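You operate a simulated robot arm through the tools that you are given. There is no shell and no other tool.

You run a simulated robot arm. Do the job below in one go: nothing can be reset, and whatever is moved stays where it is left.

Task
Drain the filter bowl's water into the clear cup and turn the air back on.
Fine: vent before the small black lever opens; slide the cup under the spout, don't lift it there; spill nothing; lever shut, filled cup back where it stood; then red lever to ON and the green fill button. Set down upright: clear cup.

The check looks at the end state, three seconds after you hand in, the way a careful person would. Anything else that was tipped, shoved, dropped, spilled or broken makes it a failure.

Robot
A 6-joint arm with a two-finger parallel gripper, fixed in place. Base frame: the origin is at the foot of the arm, x ahead of it, y to its left, z up; the work surface is at about z = 860. Readings come in mm, degrees, newtons and seconds.
With the tool pointing down near the work surface it reaches from about 300 to 660 mm from the base axis. Its first joint turns from -115.0 to 115.0 degrees. Payload 3.43 kg.
Tool frame: the origin (TCP) lies between the finger pads and is the grasp point; the fingertips stand 34 mm ahead of it; z points along the fingers, y is the line along which they close. The gripper opens to 128 mm. The fingers are 24 mm wide and 12 mm thick; the gripper's body (48 by 130 mm) begins 96 mm behind the TCP.
Orientation is that of the tool frame in the base frame, as a unit quaternion [w, x, y, z]. With the fingers straight down and closing along the base's y, the tool's x points along the base's -x, its y along +y and its z along -z.

Tools
- The arm moves only by the tool drive_tool. Its argument "moves" is text: rows parted by semicolons, each of 7 numbers parted by spaces: the shift along the tool's x, y, z in mm, then the turn, a rotation vector about the tool's x, y, z in rad, then the gripper command, from -1 (shut) to 1 (fully open), values between in proportion. In form: dx dy dz wx wy wz grip; .... A call has 1 to 20 rows; each row is the pose to reach, as a shift and turn from the pose commanded when the call began, along the tool's axes at that moment. Rows are played at 5 a second. More than 50 mm and 8.6 degrees between two rows, or a gripper value outside its range, and nothing of the call is played. Where a pose cannot be reached the arm comes as near as it can. A force on the tool above 40 N (or 10 N above the force at the start of the call, whichever is more), or a blocked arm, ends the call early, and 0.2 s more pass. Each finger travels about 153 mm/s and halts on what it meets, pressing with about 35 N; the grip force reading is that of the motor and also rises with nothing between the fingers. The clock runs only during rows and for 0.2 s after the last one: add rows that repeat a pose to give the fingers time. It gives the time, the measured TCP pose, the force on the tool (base axes), the opening and the grip force at its end, in the units of the frame above (readings bear some noise), with the torque about the TCP (base axes, N m) and any sound that the robot's microphone picked up.
- Cameras (640 x 400 px; columns grow to the right, rows downward): "scene" is fixed at [222.2, 500.5, 1506.2]; the picture's right is [-0.80, -0.60, 0.00], its down [-0.45, 0.60, -0.66] and it looks along [0.40, -0.53, -0.75] (base axes); focal length 307 px, centre (320, 200). "wrist" rides on the gripper at [76, -11, -160] in the tool frame; the picture's right is [0.15, 0.99, 0.00], its down [-0.88, 0.13, -0.46] and it looks along [-0.45, 0.07, 0.89] (tool axes); focal length 234 px, centre (320, 200). There is no depth. A picture from a camera that has moved, and an enlarged one, comes with that camera's place and axes in the base frame and with its lens. The place of the scene camera against the robot may be out by one fixed shift of up to 18 mm in any direction.
- camera(camera): a new picture of that camera. No time passes.
- lift_body(by): slides the trunk up (or, below 0, down) by that many mm; the arm rides with it, the base frame stays. It gives what a move gives, with no picture.
- zoom(camera, box): a new picture of the part [left, top, right, bottom] of that camera's present view, enlarged. No time passes.
- sign_off(): hands the job in; it is judged then, once.

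Places have to be worked out from the pictures, the camera data and where the tool is seen. Open the gripper and draw the arm clear of the work before you hand the job in, unless the task says otherwise.

The tools are called after "Call:" as name(argument=value, ...) on one line, values as JSON. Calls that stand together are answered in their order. drive_tool: Moves the arm, as the interface text tells. Its arguments: {"type":"object","properties":{"moves":{"type":"string"}},"required":["moves"]} The other tools are called the same way: lift_body (by) slides the trunk up or down; camera (camera) takes a picture; zoom (camera, box) takes an enlarged picture of a part of a camera's view; sign_off () hands the job in.

At the start:

```text
time: 0.0
ee_pos: [337.7, 285.0, 1266.8]
ee_rot: [0.0, -0.001, 1.0, 0.001]
force: [0.9, -0.6, -0.4]
wrist_torque: [-0.01, 0.01, 0.0]
opening: 128.3
gripper_force: 0.1
trunk travel left (down, up): [-925.0, 65.0]
```

scene: 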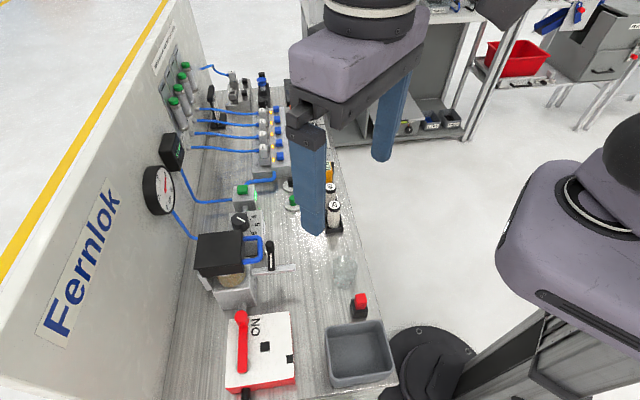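
wrist: 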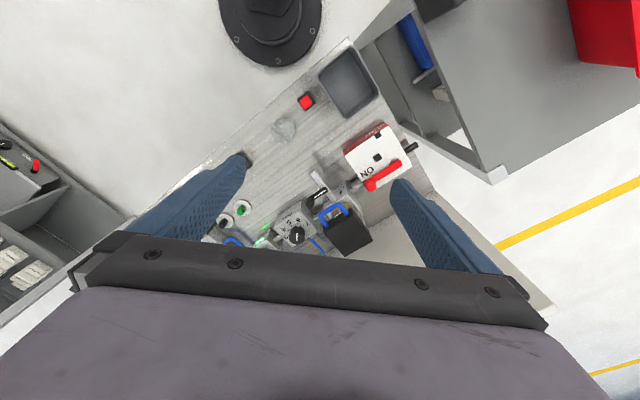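

I'll first look closely at the bench from both cameras before moving anything.

Call:
zoom(camera="scene", box=[140, 180, 300, 280])

Call:
zoom(camera="scene", box=[180, 280, 420, 400])

Call:
zoom(camera="scene", box=[260, 160, 400, 300])

Call:
zoom(camera="wrist", box=[200, 40, 440, 260])

Call:
zoom(camera="scene", box=[140, 40, 300, 180])

```text
4.00 times, centred on (220, 230) of scene
camera zoom: at [222.2, 500.5, 1506.2], right [-0.8, -0.6, 0.0], down [-0.45, 0.6, -0.66], along [0.4, -0.53, -0.75], focal length 1227 px, centre (720, 80)
```

zoom: 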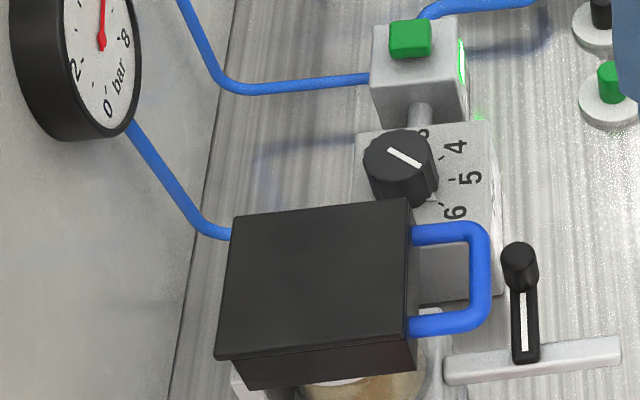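

```text
2.67 times, centred on (300, 340) of scene
camera zoom: at [222.2, 500.5, 1506.2], right [-0.8, -0.6, 0.0], down [-0.45, 0.6, -0.66], along [0.4, -0.53, -0.75], focal length 818 px, centre (373, -173)
```

zoom: 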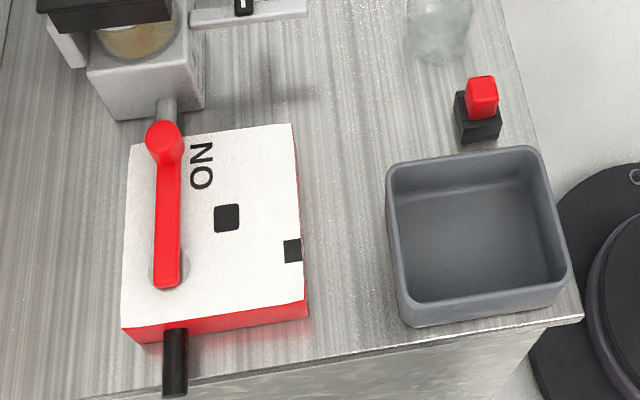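

```text
2.86 times, centred on (330, 230) of scene
camera zoom: at [222.2, 500.5, 1506.2], right [-0.8, -0.6, 0.0], down [-0.45, 0.6, -0.66], along [0.4, -0.53, -0.75], focal length 877 px, centre (291, 114)
```

zoom: 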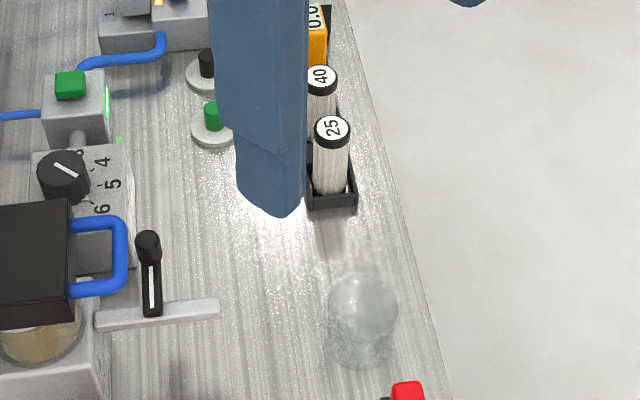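

```text
1.82 times, centred on (320, 150) of wrist
camera zoom: at [263.2, 273.0, 1428.7], right [-0.15, 0.99, 0.0], down [0.88, 0.13, 0.46], along [0.45, 0.07, -0.89], focal length 426 px, centre (320, 291)
```

zoom: 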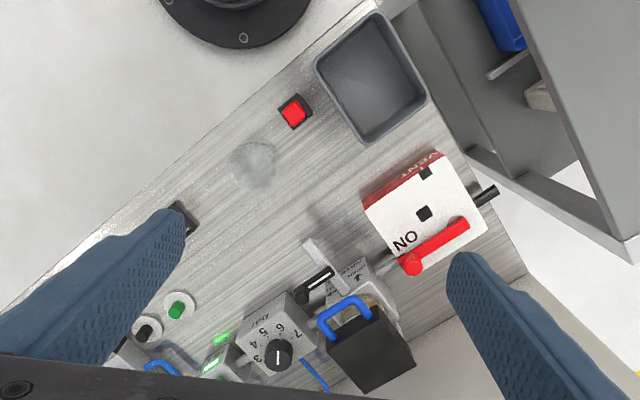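

```text
2.86 times, centred on (220, 110) of scene
camera zoom: at [222.2, 500.5, 1506.2], right [-0.8, -0.6, 0.0], down [-0.45, 0.6, -0.66], along [0.4, -0.53, -0.75], focal length 877 px, centre (606, 457)
```

zoom: 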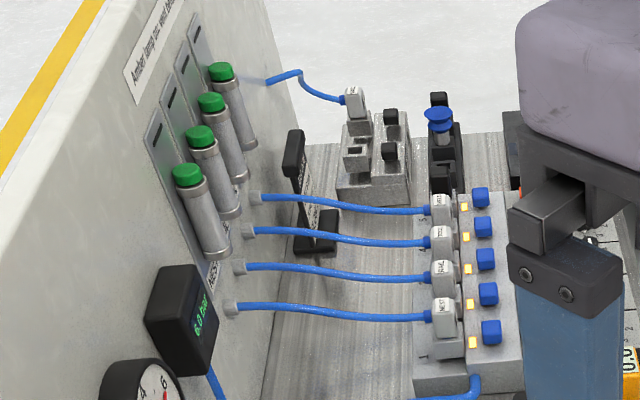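

The bench runs at about 45° to the base axes, with the panel on its far side. I turn the tool to face the panel and move a little toward the filter for a closer wrist view.

Call:
drive_tool(moves="-10 -10 10 0 0 -0.131 1; -20 -20 20 0 0 -0.262 1; -30 -30 30 0 0 -0.393 1; -40 -40 40 0 0 -0.524 1; -50 -50 50 0 0 -0.655 1; -57 -57 60 0 0 -0.785 1")

Call:
camera(camera="wrist")

Call:
camera(camera="scene")

```text
time: 1.4
ee_pos: [395.8, 225.4, 1207.0]
ee_rot: [0.0, -0.384, 0.924, 0.0]
force: [0.6, 0.1, 0.6]
wrist_torque: [-0.01, 0.01, -0.03]
opening: 128.1
gripper_force: 0.2
trunk travel left (down, up): [-925.0, 65.0]
```

```text
taken
camera wrist: at [350.7, 165.4, 1367.6], right [-0.81, 0.59, 0.0], down [0.53, 0.72, 0.46], along [0.27, 0.37, -0.89], focal length 234 px, centre (320, 200)
```

wrist: 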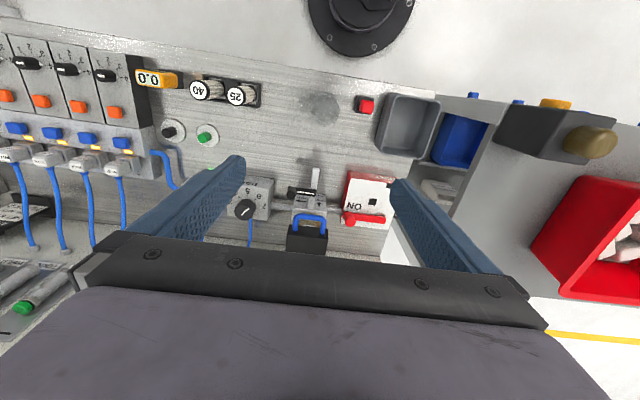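

```text
taken
```

scene: 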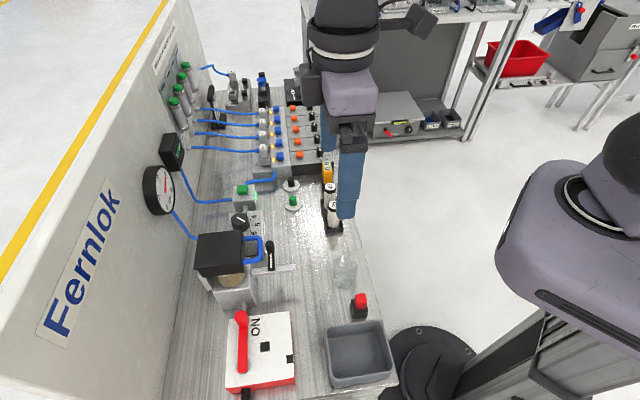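

The wrist camera now sees the filter group, cup and red valve together. I zoom in on these parts.

Call:
zoom(camera="wrist", box=[225, 150, 345, 255])

Call:
zoom(camera="wrist", box=[280, 80, 440, 240])

Call:
zoom(camera="scene", box=[190, 220, 310, 310])

Call:
zoom(camera="scene", box=[130, 120, 260, 220])

```text
3.81 times, centred on (285, 202) of wrist
camera zoom: at [350.7, 165.4, 1367.6], right [-0.81, 0.59, 0.0], down [0.53, 0.72, 0.46], along [0.27, 0.37, -0.89], focal length 892 px, centre (453, 190)
```

zoom: 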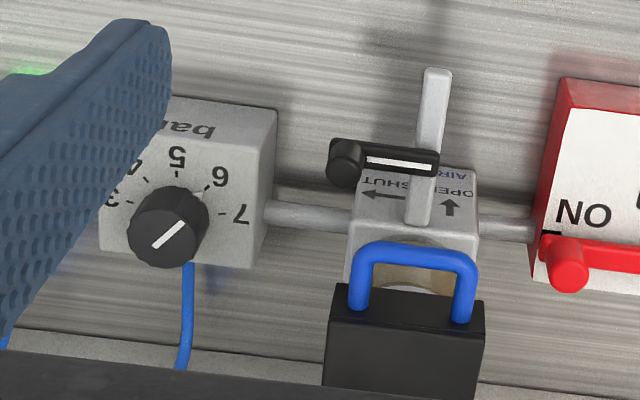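

```text
2.50 times, centred on (360, 160) of wrist
camera zoom: at [350.7, 165.4, 1367.6], right [-0.81, 0.59, 0.0], down [0.53, 0.72, 0.46], along [0.27, 0.37, -0.89], focal length 585 px, centre (220, 300)
```

zoom: 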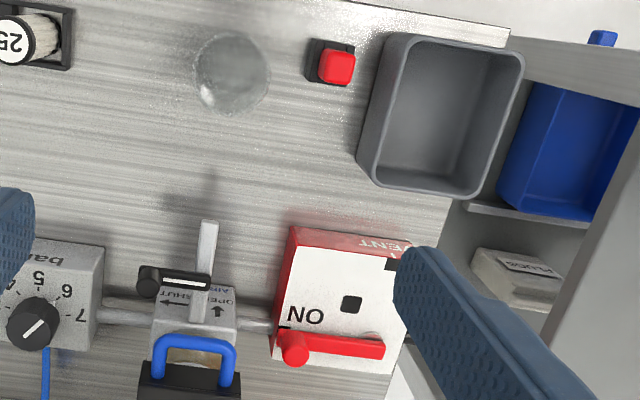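

```text
4.44 times, centred on (250, 265) of scene
camera zoom: at [222.2, 500.5, 1506.2], right [-0.8, -0.6, 0.0], down [-0.45, 0.6, -0.66], along [0.4, -0.53, -0.75], focal length 1364 px, centre (631, -89)
```

zoom: 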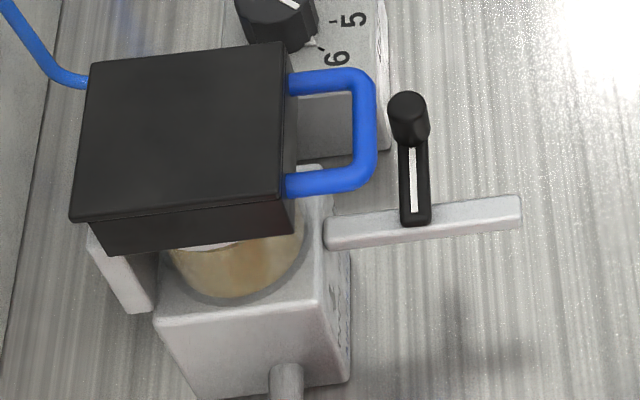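

```text
4.00 times, centred on (195, 170) of scene
camera zoom: at [222.2, 500.5, 1506.2], right [-0.8, -0.6, 0.0], down [-0.45, 0.6, -0.66], along [0.4, -0.53, -0.75], focal length 1227 px, centre (820, 320)
```

zoom: 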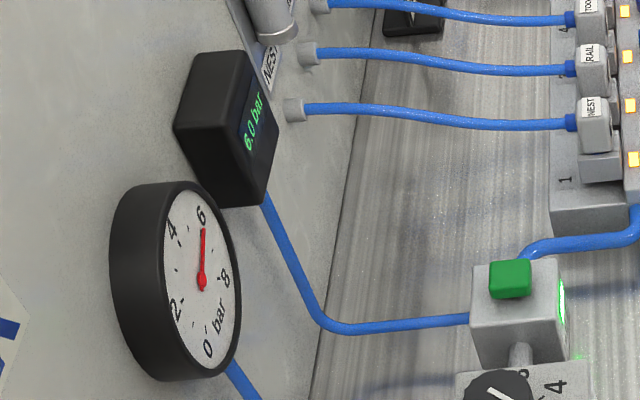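

The drain is a silver bar sticking out to the front with the black lever on top, and it reads shut when crosswise. I go 110 mm lower to read the labels and triangulate.

Call:
drive_tool(moves="0 -10 40 0 0 0 1; 0 -20 80 0 0 0 1; 0 -20 120 0 0 0 1")

Call:
camera(camera="wrist")

Call:
zoom(camera="wrist", box=[240, 120, 400, 220])

Call:
zoom(camera="wrist", box=[300, 60, 460, 160])

```text
time: 2.2
ee_pos: [408.3, 216.8, 1089.5]
ee_rot: [0.0, -0.384, 0.923, 0.0]
force: [-0.1, -0.2, -0.1]
wrist_torque: [-0.02, 0.06, -0.04]
opening: 128.0
gripper_force: 0.1
trunk travel left (down, up): [-925.0, 65.0]
```

```text
taken
camera wrist: at [363.6, 153.0, 1250.3], right [-0.8, 0.59, 0.0], down [0.53, 0.72, 0.46], along [0.27, 0.37, -0.89], focal length 234 px, centre (320, 200)
```

wrist: 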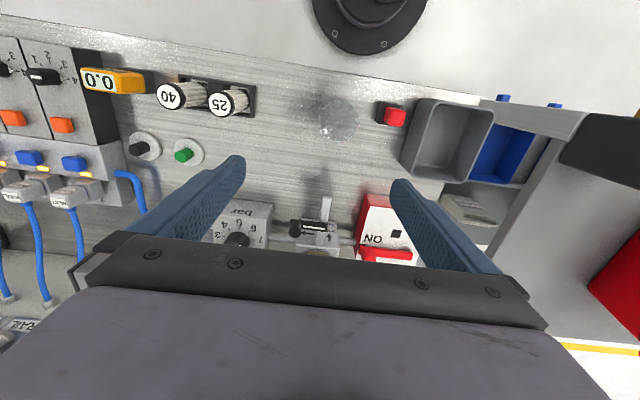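

```text
4.00 times, centred on (320, 170) of wrist
camera zoom: at [363.6, 153.0, 1250.3], right [-0.8, 0.59, 0.0], down [0.53, 0.72, 0.46], along [0.27, 0.37, -0.89], focal length 937 px, centre (320, 320)
```

zoom: 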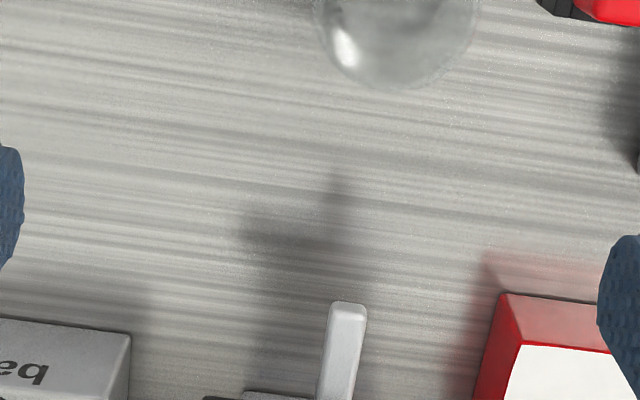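

```text
4.00 times, centred on (380, 110) of wrist
camera zoom: at [363.6, 153.0, 1250.3], right [-0.8, 0.59, 0.0], down [0.53, 0.72, 0.46], along [0.27, 0.37, -0.89], focal length 937 px, centre (80, 560)
```

zoom: 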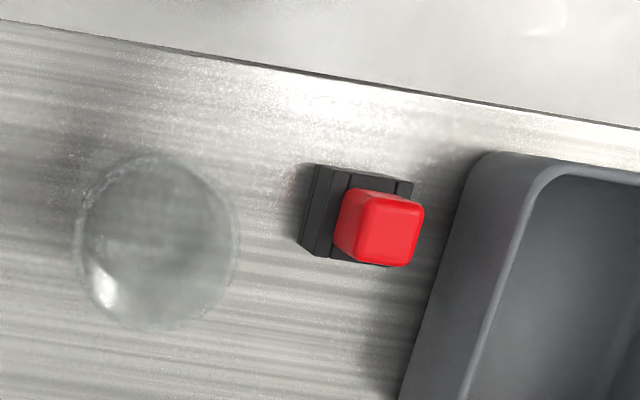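

From the two wrist views the spout tip is near (449, 287, ~930) and the cup near (372, 215). I tilt the tool forward and pull back to look more horizontally at the filter front and the gauge.

Call:
drive_tool(moves="10 0 -10 0 -0.13 0 1; 20 0 -10 0 -0.26 0 1; 30 0 -10 0 -0.39 0 1; 40 0 -10 0 -0.52 0 1; 40 0 -10 0 -0.52 0 1")

Call:
camera(camera="wrist")

Call:
zoom(camera="wrist", box=[240, 110, 400, 220])

```text
time: 3.4
ee_pos: [382.0, 186.6, 1099.0]
ee_rot: [0.238, -0.37, 0.893, 0.098]
force: [-0.4, 0.1, -0.1]
wrist_torque: [-0.03, 0.01, -0.01]
opening: 128.0
gripper_force: 0.0
trunk travel left (down, up): [-925.0, 65.0]
```

```text
taken
camera wrist: at [286.4, 75.3, 1201.4], right [-0.79, 0.61, -0.07], down [0.29, 0.47, 0.83], along [0.54, 0.64, -0.55], focal length 234 px, centre (320, 200)
```

wrist: 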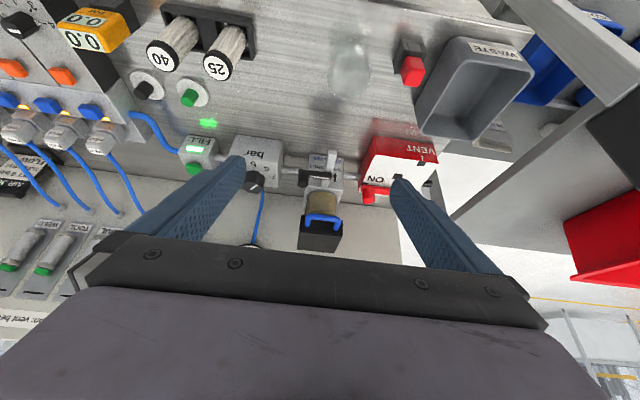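

```text
3.64 times, centred on (320, 165) of wrist
camera zoom: at [286.4, 75.3, 1201.4], right [-0.79, 0.61, -0.07], down [0.29, 0.47, 0.83], along [0.54, 0.64, -0.55], focal length 852 px, centre (320, 327)
```

zoom: 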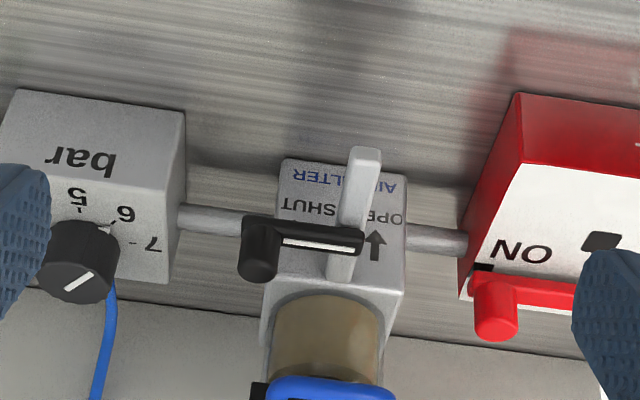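

The labels read "SHUT" to the right (lever's present direction, +a) and "OPEN" toward the robot. Now a closer look at the red valve, the fill block and the cup from this tilted view.

Call:
zoom(camera="wrist", box=[330, 110, 450, 220])

Call:
zoom(camera="wrist", box=[150, 100, 270, 210])

Call:
zoom(camera="wrist", box=[300, 20, 460, 130])

Call:
zoom(camera="wrist", box=[0, 200, 160, 400])

```text
3.64 times, centred on (390, 165) of wrist
camera zoom: at [286.4, 75.3, 1201.4], right [-0.79, 0.61, -0.07], down [0.29, 0.47, 0.83], along [0.54, 0.64, -0.55], focal length 852 px, centre (66, 327)
```

zoom: 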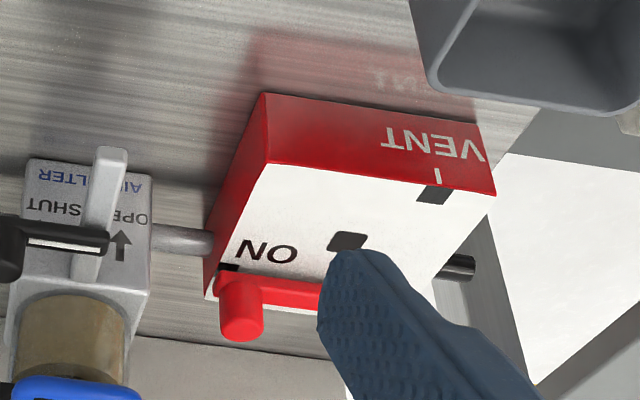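

```text
3.64 times, centred on (210, 155) of wrist
camera zoom: at [286.4, 75.3, 1201.4], right [-0.79, 0.61, -0.07], down [0.29, 0.47, 0.83], along [0.54, 0.64, -0.55], focal length 852 px, centre (720, 364)
```

zoom: 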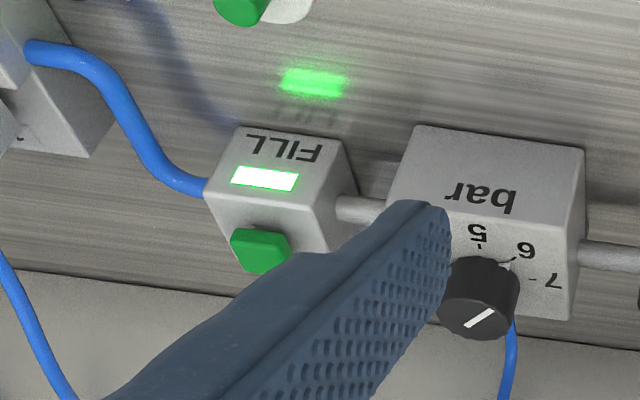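

```text
3.64 times, centred on (380, 75) of wrist
camera zoom: at [286.4, 75.3, 1201.4], right [-0.79, 0.61, -0.07], down [0.29, 0.47, 0.83], along [0.54, 0.64, -0.55], focal length 852 px, centre (102, 654)
```

zoom: 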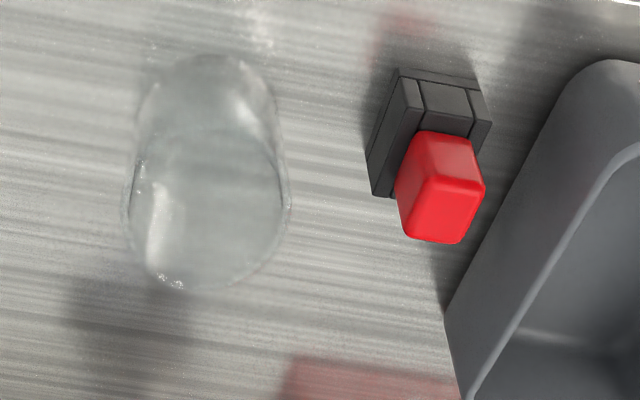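

```text
2.00 times, centred on (80, 300) of wrist
camera zoom: at [286.4, 75.3, 1201.4], right [-0.79, 0.61, -0.07], down [0.29, 0.47, 0.83], along [0.54, 0.64, -0.55], focal length 468 px, centre (800, 0)
```

zoom: 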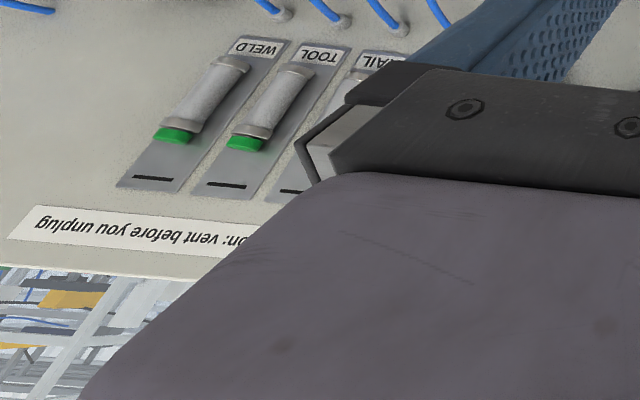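

Estimates in (a along bench, d depth) axes: red knob (25, 619, z≈940), pivot about (-51, 620); drain pivot (114, 566), drain knob (154, 562, z≈965); spout tip (114, 519); cup (a≈113, d≈408, rim z≈918). I straighten the tool, then yaw so the fingers close along base x, which lets them straddle both lever knobs through their 90° arcs.

Call:
drive_tool(moves="-21 10 3 0 0.13 0 1; -42 20 6 0 0.26 0 1; -63 30 9 0 0.39 0 1; -83 38 12 0 0.523 0 1; -83 38 12 0 0.523 0 1")

Call:
drive_tool(moves="-10 20 0 0 0 -0.131 0.3; -20 40 0 0 0 -0.262 0.0; -30 60 0 0 0 -0.393 -0.4; -40 80 0 0 0 -0.524 -0.4; -50 100 0 0 0 -0.655 -0.4; -60 110 0 0 0 -0.785 -0.4; -60 110 0 0 0 -0.785 -0.4")

Call:
camera(camera="wrist")

Call:
camera(camera="scene")

```text
time: 4.6
ee_pos: [407.3, 265.6, 1130.9]
ee_rot: [-0.001, -0.383, 0.924, -0.001]
force: [0.5, 0.1, 0.4]
wrist_torque: [0.04, -0.01, 0.05]
opening: 128.2
gripper_force: 0.0
out of reach, approached as far as the arm can: row 1
trunk travel left (down, up): [-925.0, 65.0]
```

```text
time: 6.2
ee_pos: [376.0, 388.0, 1130.9]
ee_rot: [0.002, 0.709, -0.705, 0.0]
force: [0.4, 0.4, -0.5]
wrist_torque: [0.02, -0.01, -0.01]
opening: 38.2
gripper_force: 0.0
trunk travel left (down, up): [-925.0, 65.0]
```

```text
taken
camera wrist: at [387.6, 311.6, 1290.6], right [-0.99, -0.15, 0.0], down [-0.13, 0.88, 0.45], along [-0.07, 0.45, -0.89], focal length 234 px, centre (320, 200)
```

wrist: 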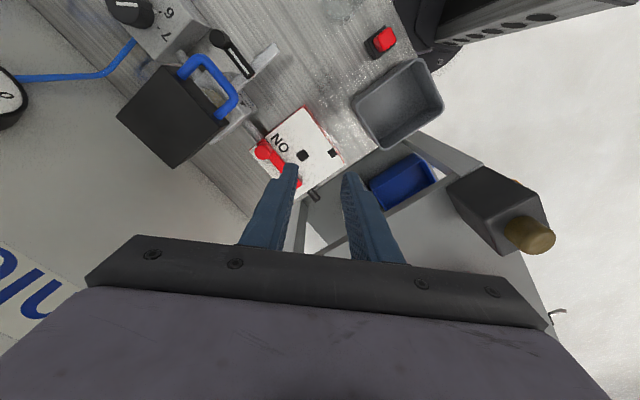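

```text
taken
```

scene: 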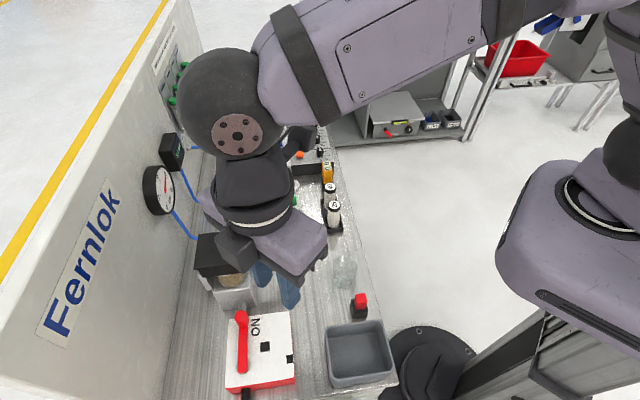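

The arm is over the valve with fingers partly closed (38 mm). I zoom the wrist view on the red lever to pin the knob and pivot.

Call:
zoom(camera="wrist", box=[230, 95, 370, 205])

Call:
zoom(camera="wrist", box=[170, 10, 310, 130])

```text
3.64 times, centred on (300, 150) of wrist
camera zoom: at [387.6, 311.6, 1290.6], right [-0.99, -0.15, 0.0], down [-0.13, 0.88, 0.45], along [-0.07, 0.45, -0.89], focal length 852 px, centre (393, 382)
```

zoom: 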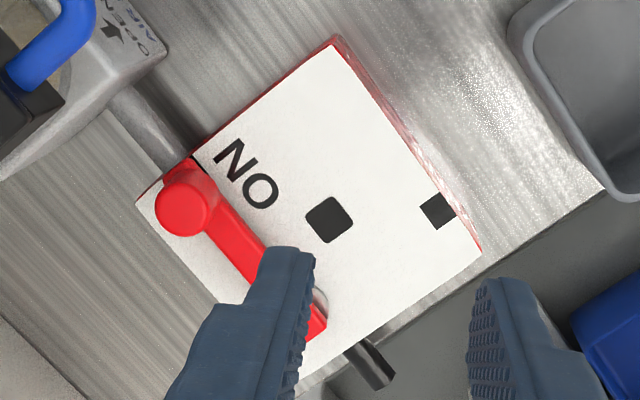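

```text
3.33 times, centred on (240, 70) of wrist
camera zoom: at [387.6, 311.6, 1290.6], right [-0.99, -0.15, 0.0], down [-0.13, 0.88, 0.45], along [-0.07, 0.45, -0.89], focal length 781 px, centre (587, 633)
```

zoom: 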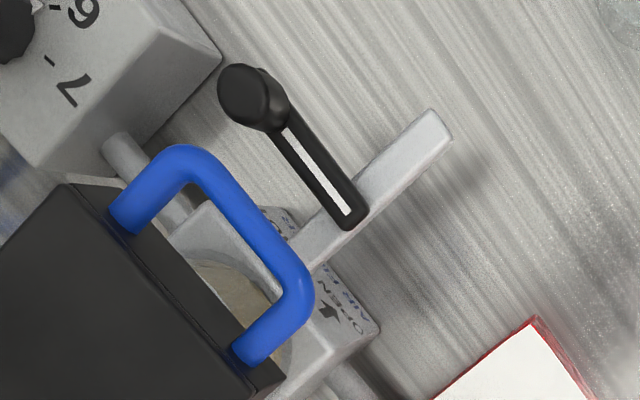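

Knob top is about (457, 419, 948), pivot about (405, 472). I move over the knob and come down to about 30 mm above it, then check.

Call:
drive_tool(moves="-10 -27 0 0 0 0 -0.4; -20 -54 0 0 0 0 -0.4; -31 -81.5 0 0 0 0 -0.4; -31 -81.5 40 0 0 0 -0.4; -31 -81.5 80 0 0 0 -0.4; -31 -81.5 118 0 0 0 -0.4; -31 -81.5 118 0 0 0 -0.4")

Call:
zoom(camera="wrist", box=[240, 100, 400, 230])

Call:
zoom(camera="scene", box=[170, 220, 330, 370])

```text
time: 7.8
ee_pos: [456.0, 418.0, 1004.5]
ee_rot: [0.001, 0.707, -0.707, 0.001]
force: [-0.2, 0.6, -0.1]
wrist_torque: [0.01, 0.01, 0.02]
opening: 38.7
gripper_force: 0.0
trunk travel left (down, up): [-925.0, 65.0]
```

```text
3.08 times, centred on (320, 165) of wrist
camera zoom: at [467.9, 341.6, 1165.8], right [-0.99, -0.15, 0.0], down [-0.13, 0.88, 0.45], along [-0.07, 0.45, -0.89], focal length 720 px, centre (320, 308)
```

zoom: 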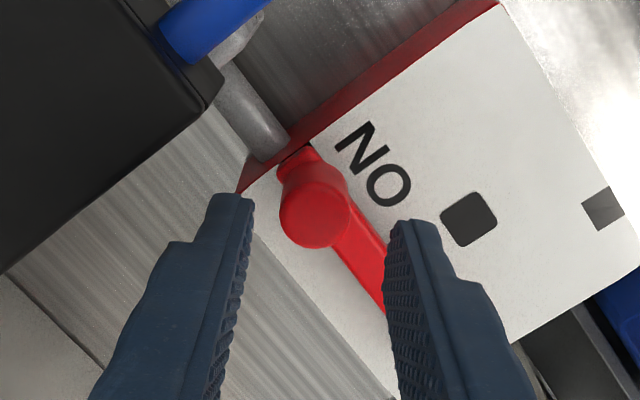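

```text
2.67 times, centred on (250, 295) of scene
camera zoom: at [222.2, 500.5, 1506.2], right [-0.8, -0.6, 0.0], down [-0.45, 0.6, -0.66], along [0.4, -0.53, -0.75], focal length 818 px, centre (507, -53)
```

zoom: 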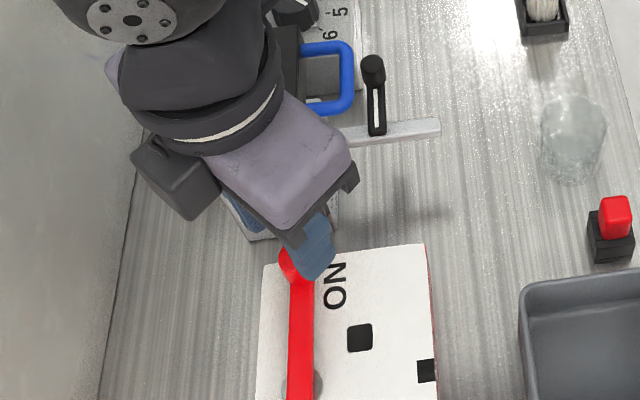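

The knob sits centred between the fingers to within about 3 mm. I descend to z≈966 and narrow the gap around the knob.

Call:
drive_tool(moves="-2 -2 15 0 0 0 -0.4; -2 -2 30 0 0 0 -0.4; -2 -2 39 0 0 0 -0.4; -2 -2 39 0 0 0 -0.6; -2 -2 39 0 0 0 -0.6")

Call:
zoom(camera="wrist", box=[240, 100, 400, 230])

Call:
zoom(camera="scene", box=[190, 260, 310, 370])

```text
time: 9.0
ee_pos: [458.6, 419.2, 967.8]
ee_rot: [0.002, 0.708, -0.706, 0.0]
force: [0.5, 0.4, -0.9]
wrist_torque: [0.01, 0.02, -0.02]
opening: 26.0
gripper_force: 0.1
trunk travel left (down, up): [-925.0, 65.0]
```

```text
3.08 times, centred on (320, 165) of wrist
camera zoom: at [470.3, 343.8, 1130.1], right [-0.99, -0.15, 0.0], down [-0.13, 0.88, 0.45], along [-0.07, 0.45, -0.89], focal length 720 px, centre (320, 308)
```

zoom: 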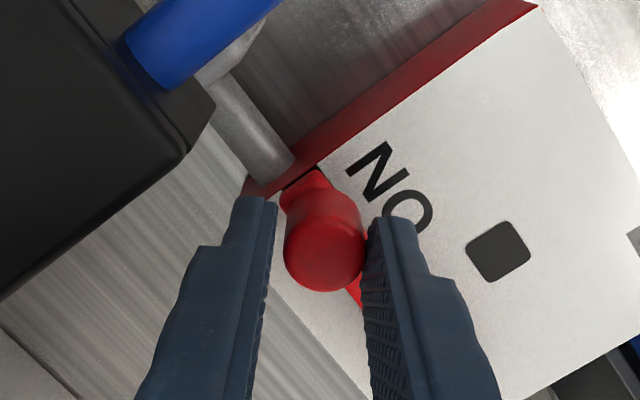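

```text
3.64 times, centred on (250, 315) of scene
camera zoom: at [222.2, 500.5, 1506.2], right [-0.8, -0.6, 0.0], down [-0.45, 0.6, -0.66], along [0.4, -0.53, -0.75], focal length 1116 px, centre (574, -218)
```

zoom: 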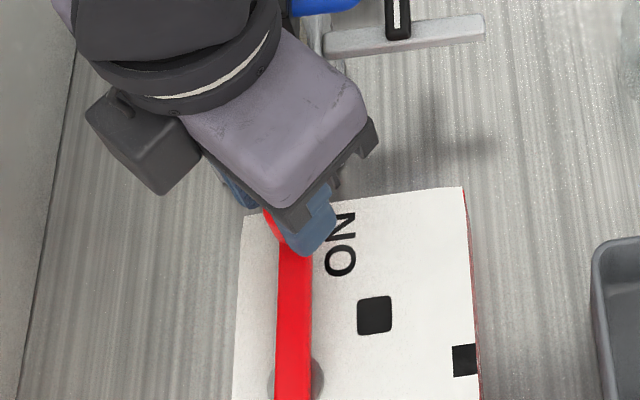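

The knob is caged with about 3 mm slack. I now sweep it along its arc (radius ≈74 mm about the pivot) from ON to VENT.

Call:
drive_tool(moves="3.5 5 0 0 0 0 -0.6; 8.3 9.9 0 0 0 0 -0.6; 11.8 15.3 0 0 0 0 -0.6; 14.8 21 0 0 0 0 -0.6; 17.2 27 0 0 0 0 -0.6; 19.2 33.1 0 0 0 0 -0.6; 21.4 45.9 0 0 0 0 -0.6; 21.4 58.7 0 0 0 0 -0.6; 19.2 71.5 0 0 0 0 -0.6; 14.8 83.6 0 0 0 0 -0.6; 8.3 94.7 0 0 0 0 -0.6; 4 100 0 0 0 0 -0.6; 0 104.6 0 0 0 0 -0.6; 0 107 0 0 0 0 -0.6; 0 107 0 0 0 0 -0.6")

Call:
zoom(camera="wrist", box=[240, 100, 400, 230])

Call:
camera(camera="scene")

```text
time: 12.2
ee_pos: [352.2, 419.2, 971.5]
ee_rot: [0.002, 0.708, -0.707, -0.001]
force: [7.1, -1.1, -0.8]
wrist_torque: [0.0, -0.19, -0.01]
opening: 29.4
gripper_force: 3.3
trunk travel left (down, up): [-925.0, 65.0]
```

```text
3.08 times, centred on (320, 165) of wrist
camera zoom: at [363.8, 344.1, 1132.1], right [-0.99, -0.15, 0.0], down [-0.13, 0.88, 0.45], along [-0.07, 0.45, -0.89], focal length 720 px, centre (320, 308)
```

zoom: 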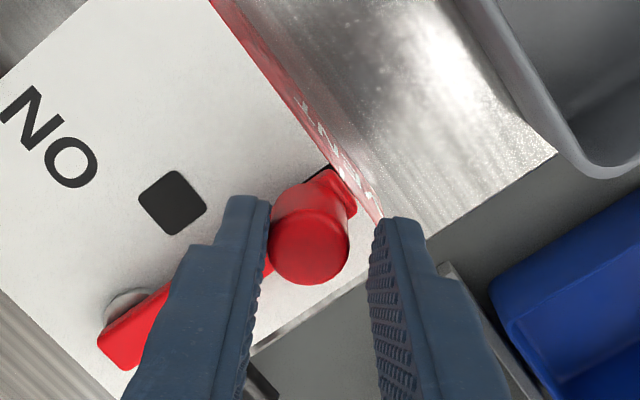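

```text
taken
```

scene: 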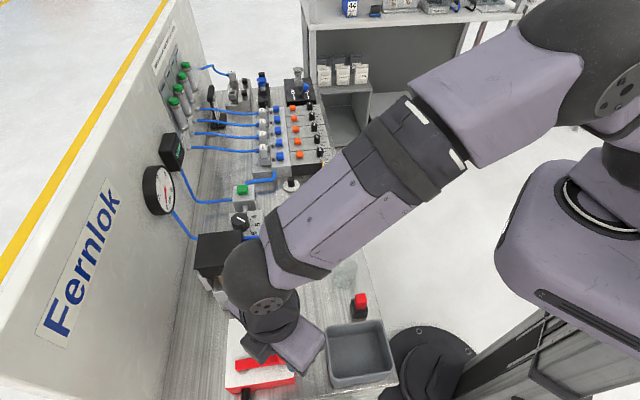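

The lever lies over the VENT mark with a light push against it (7 N). I check the gauge and the lever.

Call:
zoom(camera="scene", box=[135, 125, 265, 225])

Call:
zoom(camera="scene", box=[210, 300, 330, 400])

```text
4.00 times, centred on (200, 175) of scene
camera zoom: at [222.2, 500.5, 1506.2], right [-0.8, -0.6, 0.0], down [-0.45, 0.6, -0.66], along [0.4, -0.53, -0.75], focal length 1227 px, centre (800, 300)
```

zoom: 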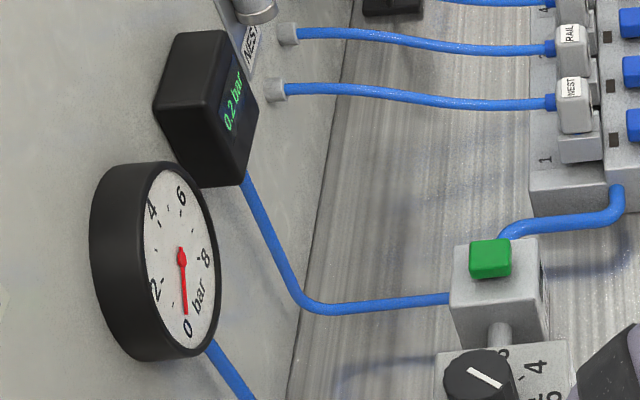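

```text
4.00 times, centred on (270, 350) of scene
camera zoom: at [222.2, 500.5, 1506.2], right [-0.8, -0.6, 0.0], down [-0.45, 0.6, -0.66], along [0.4, -0.53, -0.75], focal length 1227 px, centre (520, -400)
```

zoom: 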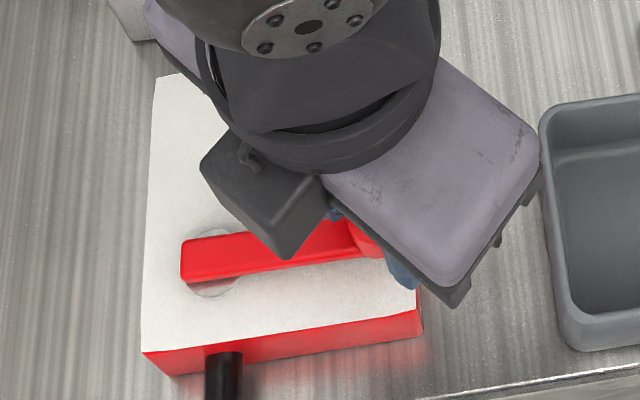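

The pressure reads 0.2 bar and is falling, the lamps are off, and the lever is on the VENT mark. I open around the knob and rise clear.

Call:
drive_tool(moves="0 -4 0 0 0 0 -0.3; 0 -4 0 0 0 0 -0.3; 0 -4 -30 0 0 0 -0.3; 0 -4 -70 0 0 0 -0.3; 0 -4 -110 0 0 0 -0.3; 0 -4 -150 0 0 0 -0.3")

Call:
zoom(camera="wrist", box=[200, 60, 400, 230])

Call:
zoom(camera="scene", box=[135, 125, 265, 225])

```text
time: 13.6
ee_pos: [355.7, 420.7, 1120.5]
ee_rot: [0.001, 0.707, -0.707, 0.001]
force: [0.3, 0.2, -0.1]
wrist_torque: [0.0, 0.02, -0.04]
opening: 44.8
gripper_force: 0.0
trunk travel left (down, up): [-925.0, 65.0]
```

```text
2.35 times, centred on (300, 145) of wrist
camera zoom: at [366.6, 344.4, 1282.5], right [-0.99, -0.15, 0.0], down [-0.13, 0.88, 0.45], along [-0.07, 0.45, -0.89], focal length 551 px, centre (367, 329)
```

zoom: 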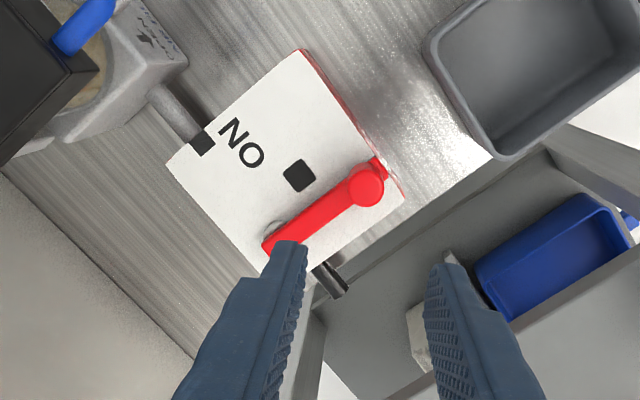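

```text
4.00 times, centred on (200, 175) of scene
camera zoom: at [222.2, 500.5, 1506.2], right [-0.8, -0.6, 0.0], down [-0.45, 0.6, -0.66], along [0.4, -0.53, -0.75], focal length 1227 px, centre (800, 300)
```

zoom: 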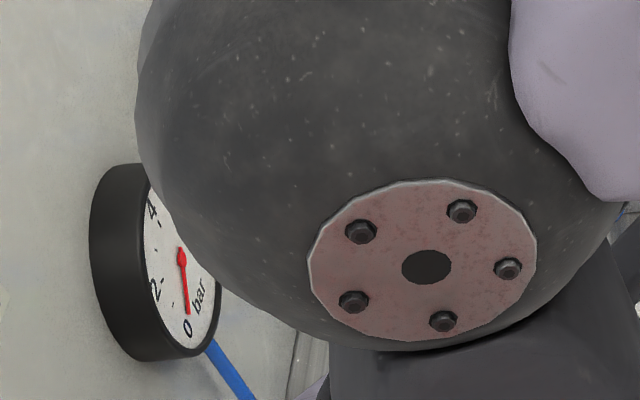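

The red lever sits squarely at VENT and the gauge needle is at zero. I turn back to bench alignment and move over the cup at height.

Call:
drive_tool(moves="40 -1 0 0 0 0.131 -0.3; 80 -2 0 0 0 0.262 0; 120 -3 0 0 0 0.393 0.19; 160 -4 0 0 0 0.524 0.19; 190 -6 0 0 0 0.655 0.19; 218 -8 0 0 0 0.785 0.19; 218 -8 20 0 0 0.785 0.19")

Call:
camera(camera="wrist")

Call:
zoom(camera="scene", box=[135, 125, 265, 225])

```text
time: 15.2
ee_pos: [363.8, 202.5, 1102.1]
ee_rot: [-0.002, -0.383, 0.924, -0.001]
force: [-0.6, 1.1, 0.2]
wrist_torque: [-0.04, -0.02, 0.01]
opening: 76.1
gripper_force: 0.0
trunk travel left (down, up): [-925.0, 65.0]
```

```text
taken
camera wrist: at [319.4, 140.8, 1264.4], right [-0.8, 0.6, 0.0], down [0.53, 0.72, 0.45], along [0.27, 0.36, -0.89], focal length 234 px, centre (320, 200)
```

wrist: 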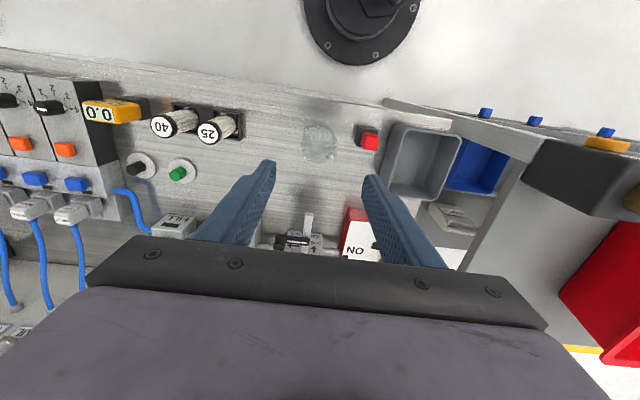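

```text
4.00 times, centred on (200, 175) of scene
camera zoom: at [222.2, 500.5, 1506.2], right [-0.8, -0.6, 0.0], down [-0.45, 0.6, -0.66], along [0.4, -0.53, -0.75], focal length 1227 px, centre (800, 300)
```

zoom: 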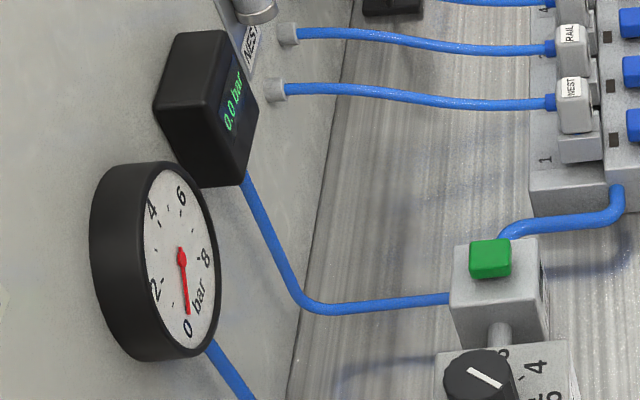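

The display reads 0.0 bar. I zoom on the cup and its neighbours to fix the grasp.

Call:
zoom(camera="wrist", box=[260, 90, 420, 190])

Call:
zoom(camera="scene", box=[300, 220, 400, 320])

```text
4.00 times, centred on (340, 140) of wrist
camera zoom: at [319.4, 140.8, 1264.4], right [-0.8, 0.6, 0.0], down [0.53, 0.72, 0.45], along [0.27, 0.36, -0.89], focal length 937 px, centre (240, 440)
```

zoom: 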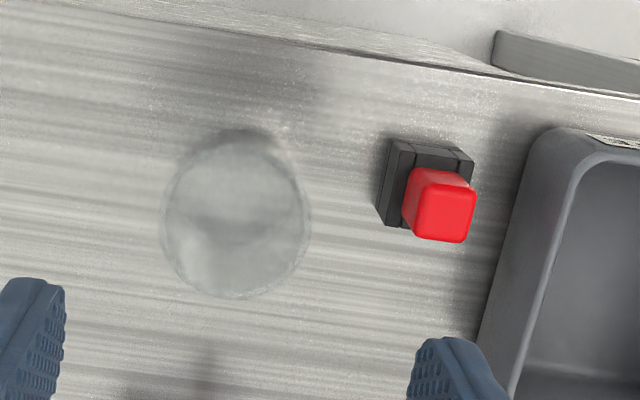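

```text
4.00 times, centred on (350, 270) of scene
camera zoom: at [222.2, 500.5, 1506.2], right [-0.8, -0.6, 0.0], down [-0.45, 0.6, -0.66], along [0.4, -0.53, -0.75], focal length 1227 px, centre (200, -80)
```

zoom: 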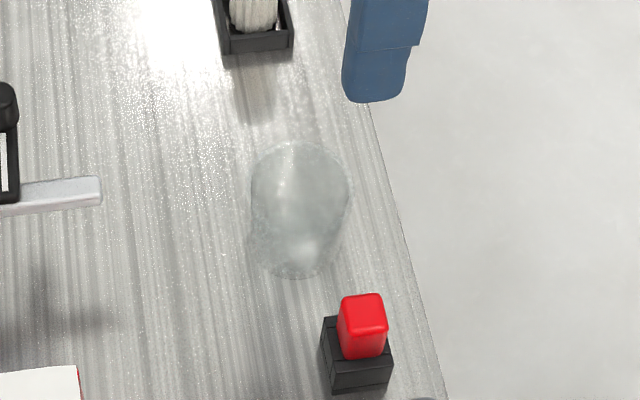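

Rim centre is about (369, 208) with diameter ≈55 mm, and the red-capped stand starts about 59 mm away on the −a side. I lower with a 76 mm opening to just above the rim and check.

Call:
drive_tool(moves="-7.4 0 35 0 0 0 0.19; -7.4 0 70 0 0 0 0.19; -7.4 0 105 0 0 0 0.19; -7.4 0 130 0 0 0 0.19; -7.4 0 130 0 0 0 0.19")

Call:
zoom(camera="wrist", box=[220, 100, 440, 240])

Call:
zoom(camera="scene", box=[280, 200, 420, 330])

```text
time: 16.4
ee_pos: [368.3, 207.8, 970.6]
ee_rot: [-0.001, -0.383, 0.924, -0.001]
force: [0.7, -0.2, 0.0]
wrist_torque: [0.0, -0.02, -0.05]
opening: 76.1
gripper_force: 0.0
trunk travel left (down, up): [-925.0, 65.0]
```

```text
2.86 times, centred on (330, 170) of wrist
camera zoom: at [322.8, 146.5, 1132.3], right [-0.8, 0.59, 0.0], down [0.53, 0.72, 0.45], along [0.27, 0.36, -0.89], focal length 669 px, centre (291, 286)
```

zoom: 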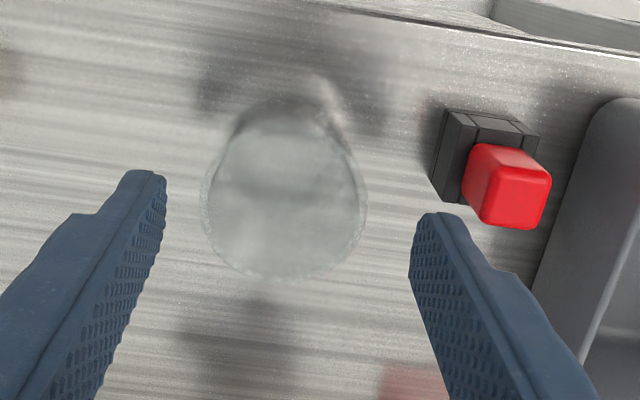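

```text
3.08 times, centred on (350, 265) of scene
camera zoom: at [222.2, 500.5, 1506.2], right [-0.8, -0.6, 0.0], down [-0.45, 0.6, -0.66], along [0.4, -0.53, -0.75], focal length 944 px, centre (228, 0)
```

zoom: 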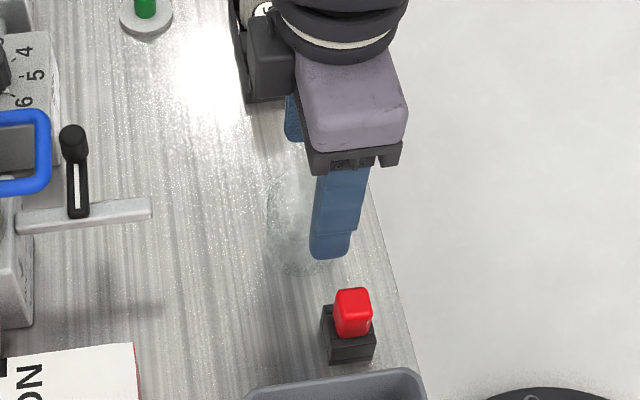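

The fingers straddle the cup with good clearance to the red stand. To keep the gripper's body away from the filter later, I tilt 25° forward, then descend to grasp height (TCP z≈908) without closing yet.

Call:
drive_tool(moves="-1.5 0 -10 0 -0.11 0 0.19; -3 0 -10 0 -0.22 0 0.19; -4.5 0 -10 0 -0.33 0 0.19; -5.6 0 -10 0 -0.436 0 0.19; -5.6 0 10 0 -0.436 0 0.19; -5.6 0 30 0 -0.436 0 0.19; -5.6 0 50 0 -0.436 0 0.19; -5.6 0 62 0 -0.436 0 0.19; -5.6 0 62 0 -0.436 0 0.19")

Call:
zoom(camera="wrist", box=[200, 80, 440, 240])

Call:
zoom(camera="scene", box=[280, 200, 420, 330])

```text
time: 18.4
ee_pos: [382.7, 215.4, 925.0]
ee_rot: [0.194, -0.375, 0.902, 0.087]
force: [-1.3, -1.3, 4.5]
wrist_torque: [-0.13, -0.03, -0.02]
opening: 76.3
gripper_force: 0.3
out of reach, approached as far as the arm can: row 4, 5, 6, 7, 8, 9
trunk travel left (down, up): [-925.0, 65.0]
```

```text
2.50 times, centred on (320, 160) of wrist
camera zoom: at [295.6, 108.3, 1039.8], right [-0.8, 0.6, -0.05], down [0.34, 0.52, 0.78], along [0.5, 0.61, -0.62], focal length 585 px, centre (320, 300)
```

zoom: 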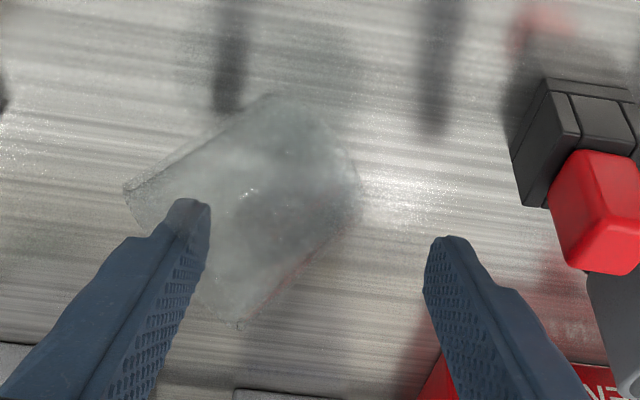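

```text
3.08 times, centred on (350, 265) of scene
camera zoom: at [222.2, 500.5, 1506.2], right [-0.8, -0.6, 0.0], down [-0.45, 0.6, -0.66], along [0.4, -0.53, -0.75], focal length 944 px, centre (228, 0)
```

zoom: 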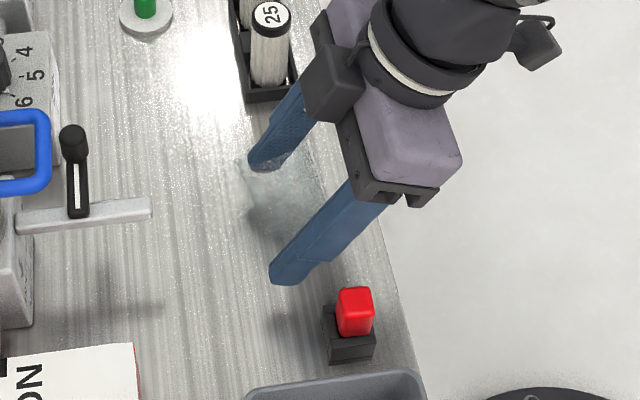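

The arm could not reach that tilted pose and drifted; the cup looks disturbed by the +a finger. I look closely before moving anything.

Call:
camera(camera="wrist")

Call:
zoom(camera="scene", box=[310, 225, 380, 295])

Call:
zoom(camera="wrist", box=[230, 100, 370, 220])

```text
taken
camera wrist: at [295.6, 108.3, 1039.8], right [-0.8, 0.6, -0.05], down [0.34, 0.52, 0.78], along [0.5, 0.61, -0.62], focal length 234 px, centre (320, 200)
```

wrist: 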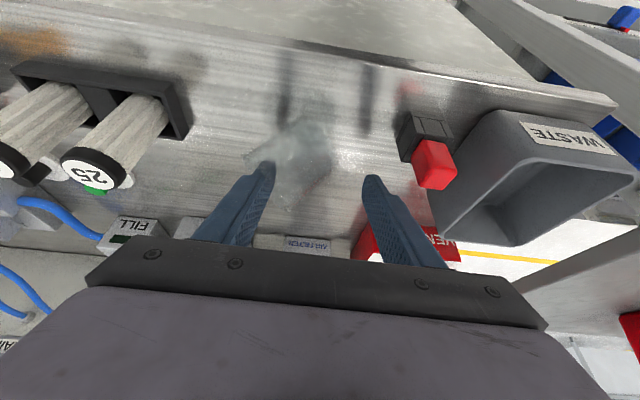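

```text
5.71 times, centred on (345, 260) of scene
camera zoom: at [222.2, 500.5, 1506.2], right [-0.8, -0.6, 0.0], down [-0.45, 0.6, -0.66], along [0.4, -0.53, -0.75], focal length 1753 px, centre (177, -143)
```

zoom: 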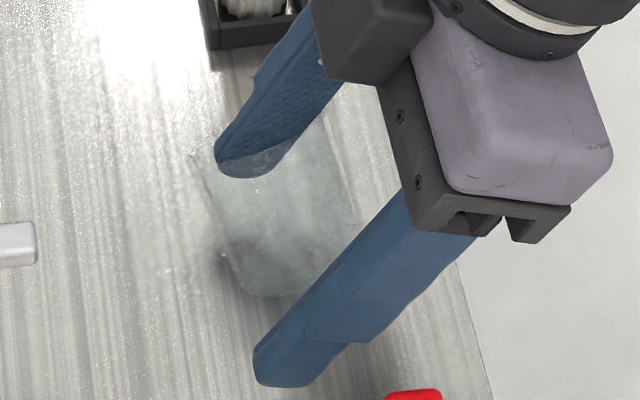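

```text
3.33 times, centred on (300, 160) of wrist
camera zoom: at [295.6, 108.3, 1039.8], right [-0.8, 0.6, -0.05], down [0.34, 0.52, 0.78], along [0.5, 0.61, -0.62], focal length 781 px, centre (387, 333)
```

zoom: 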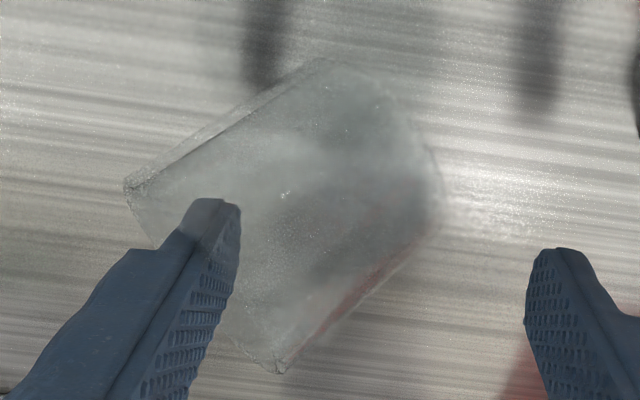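

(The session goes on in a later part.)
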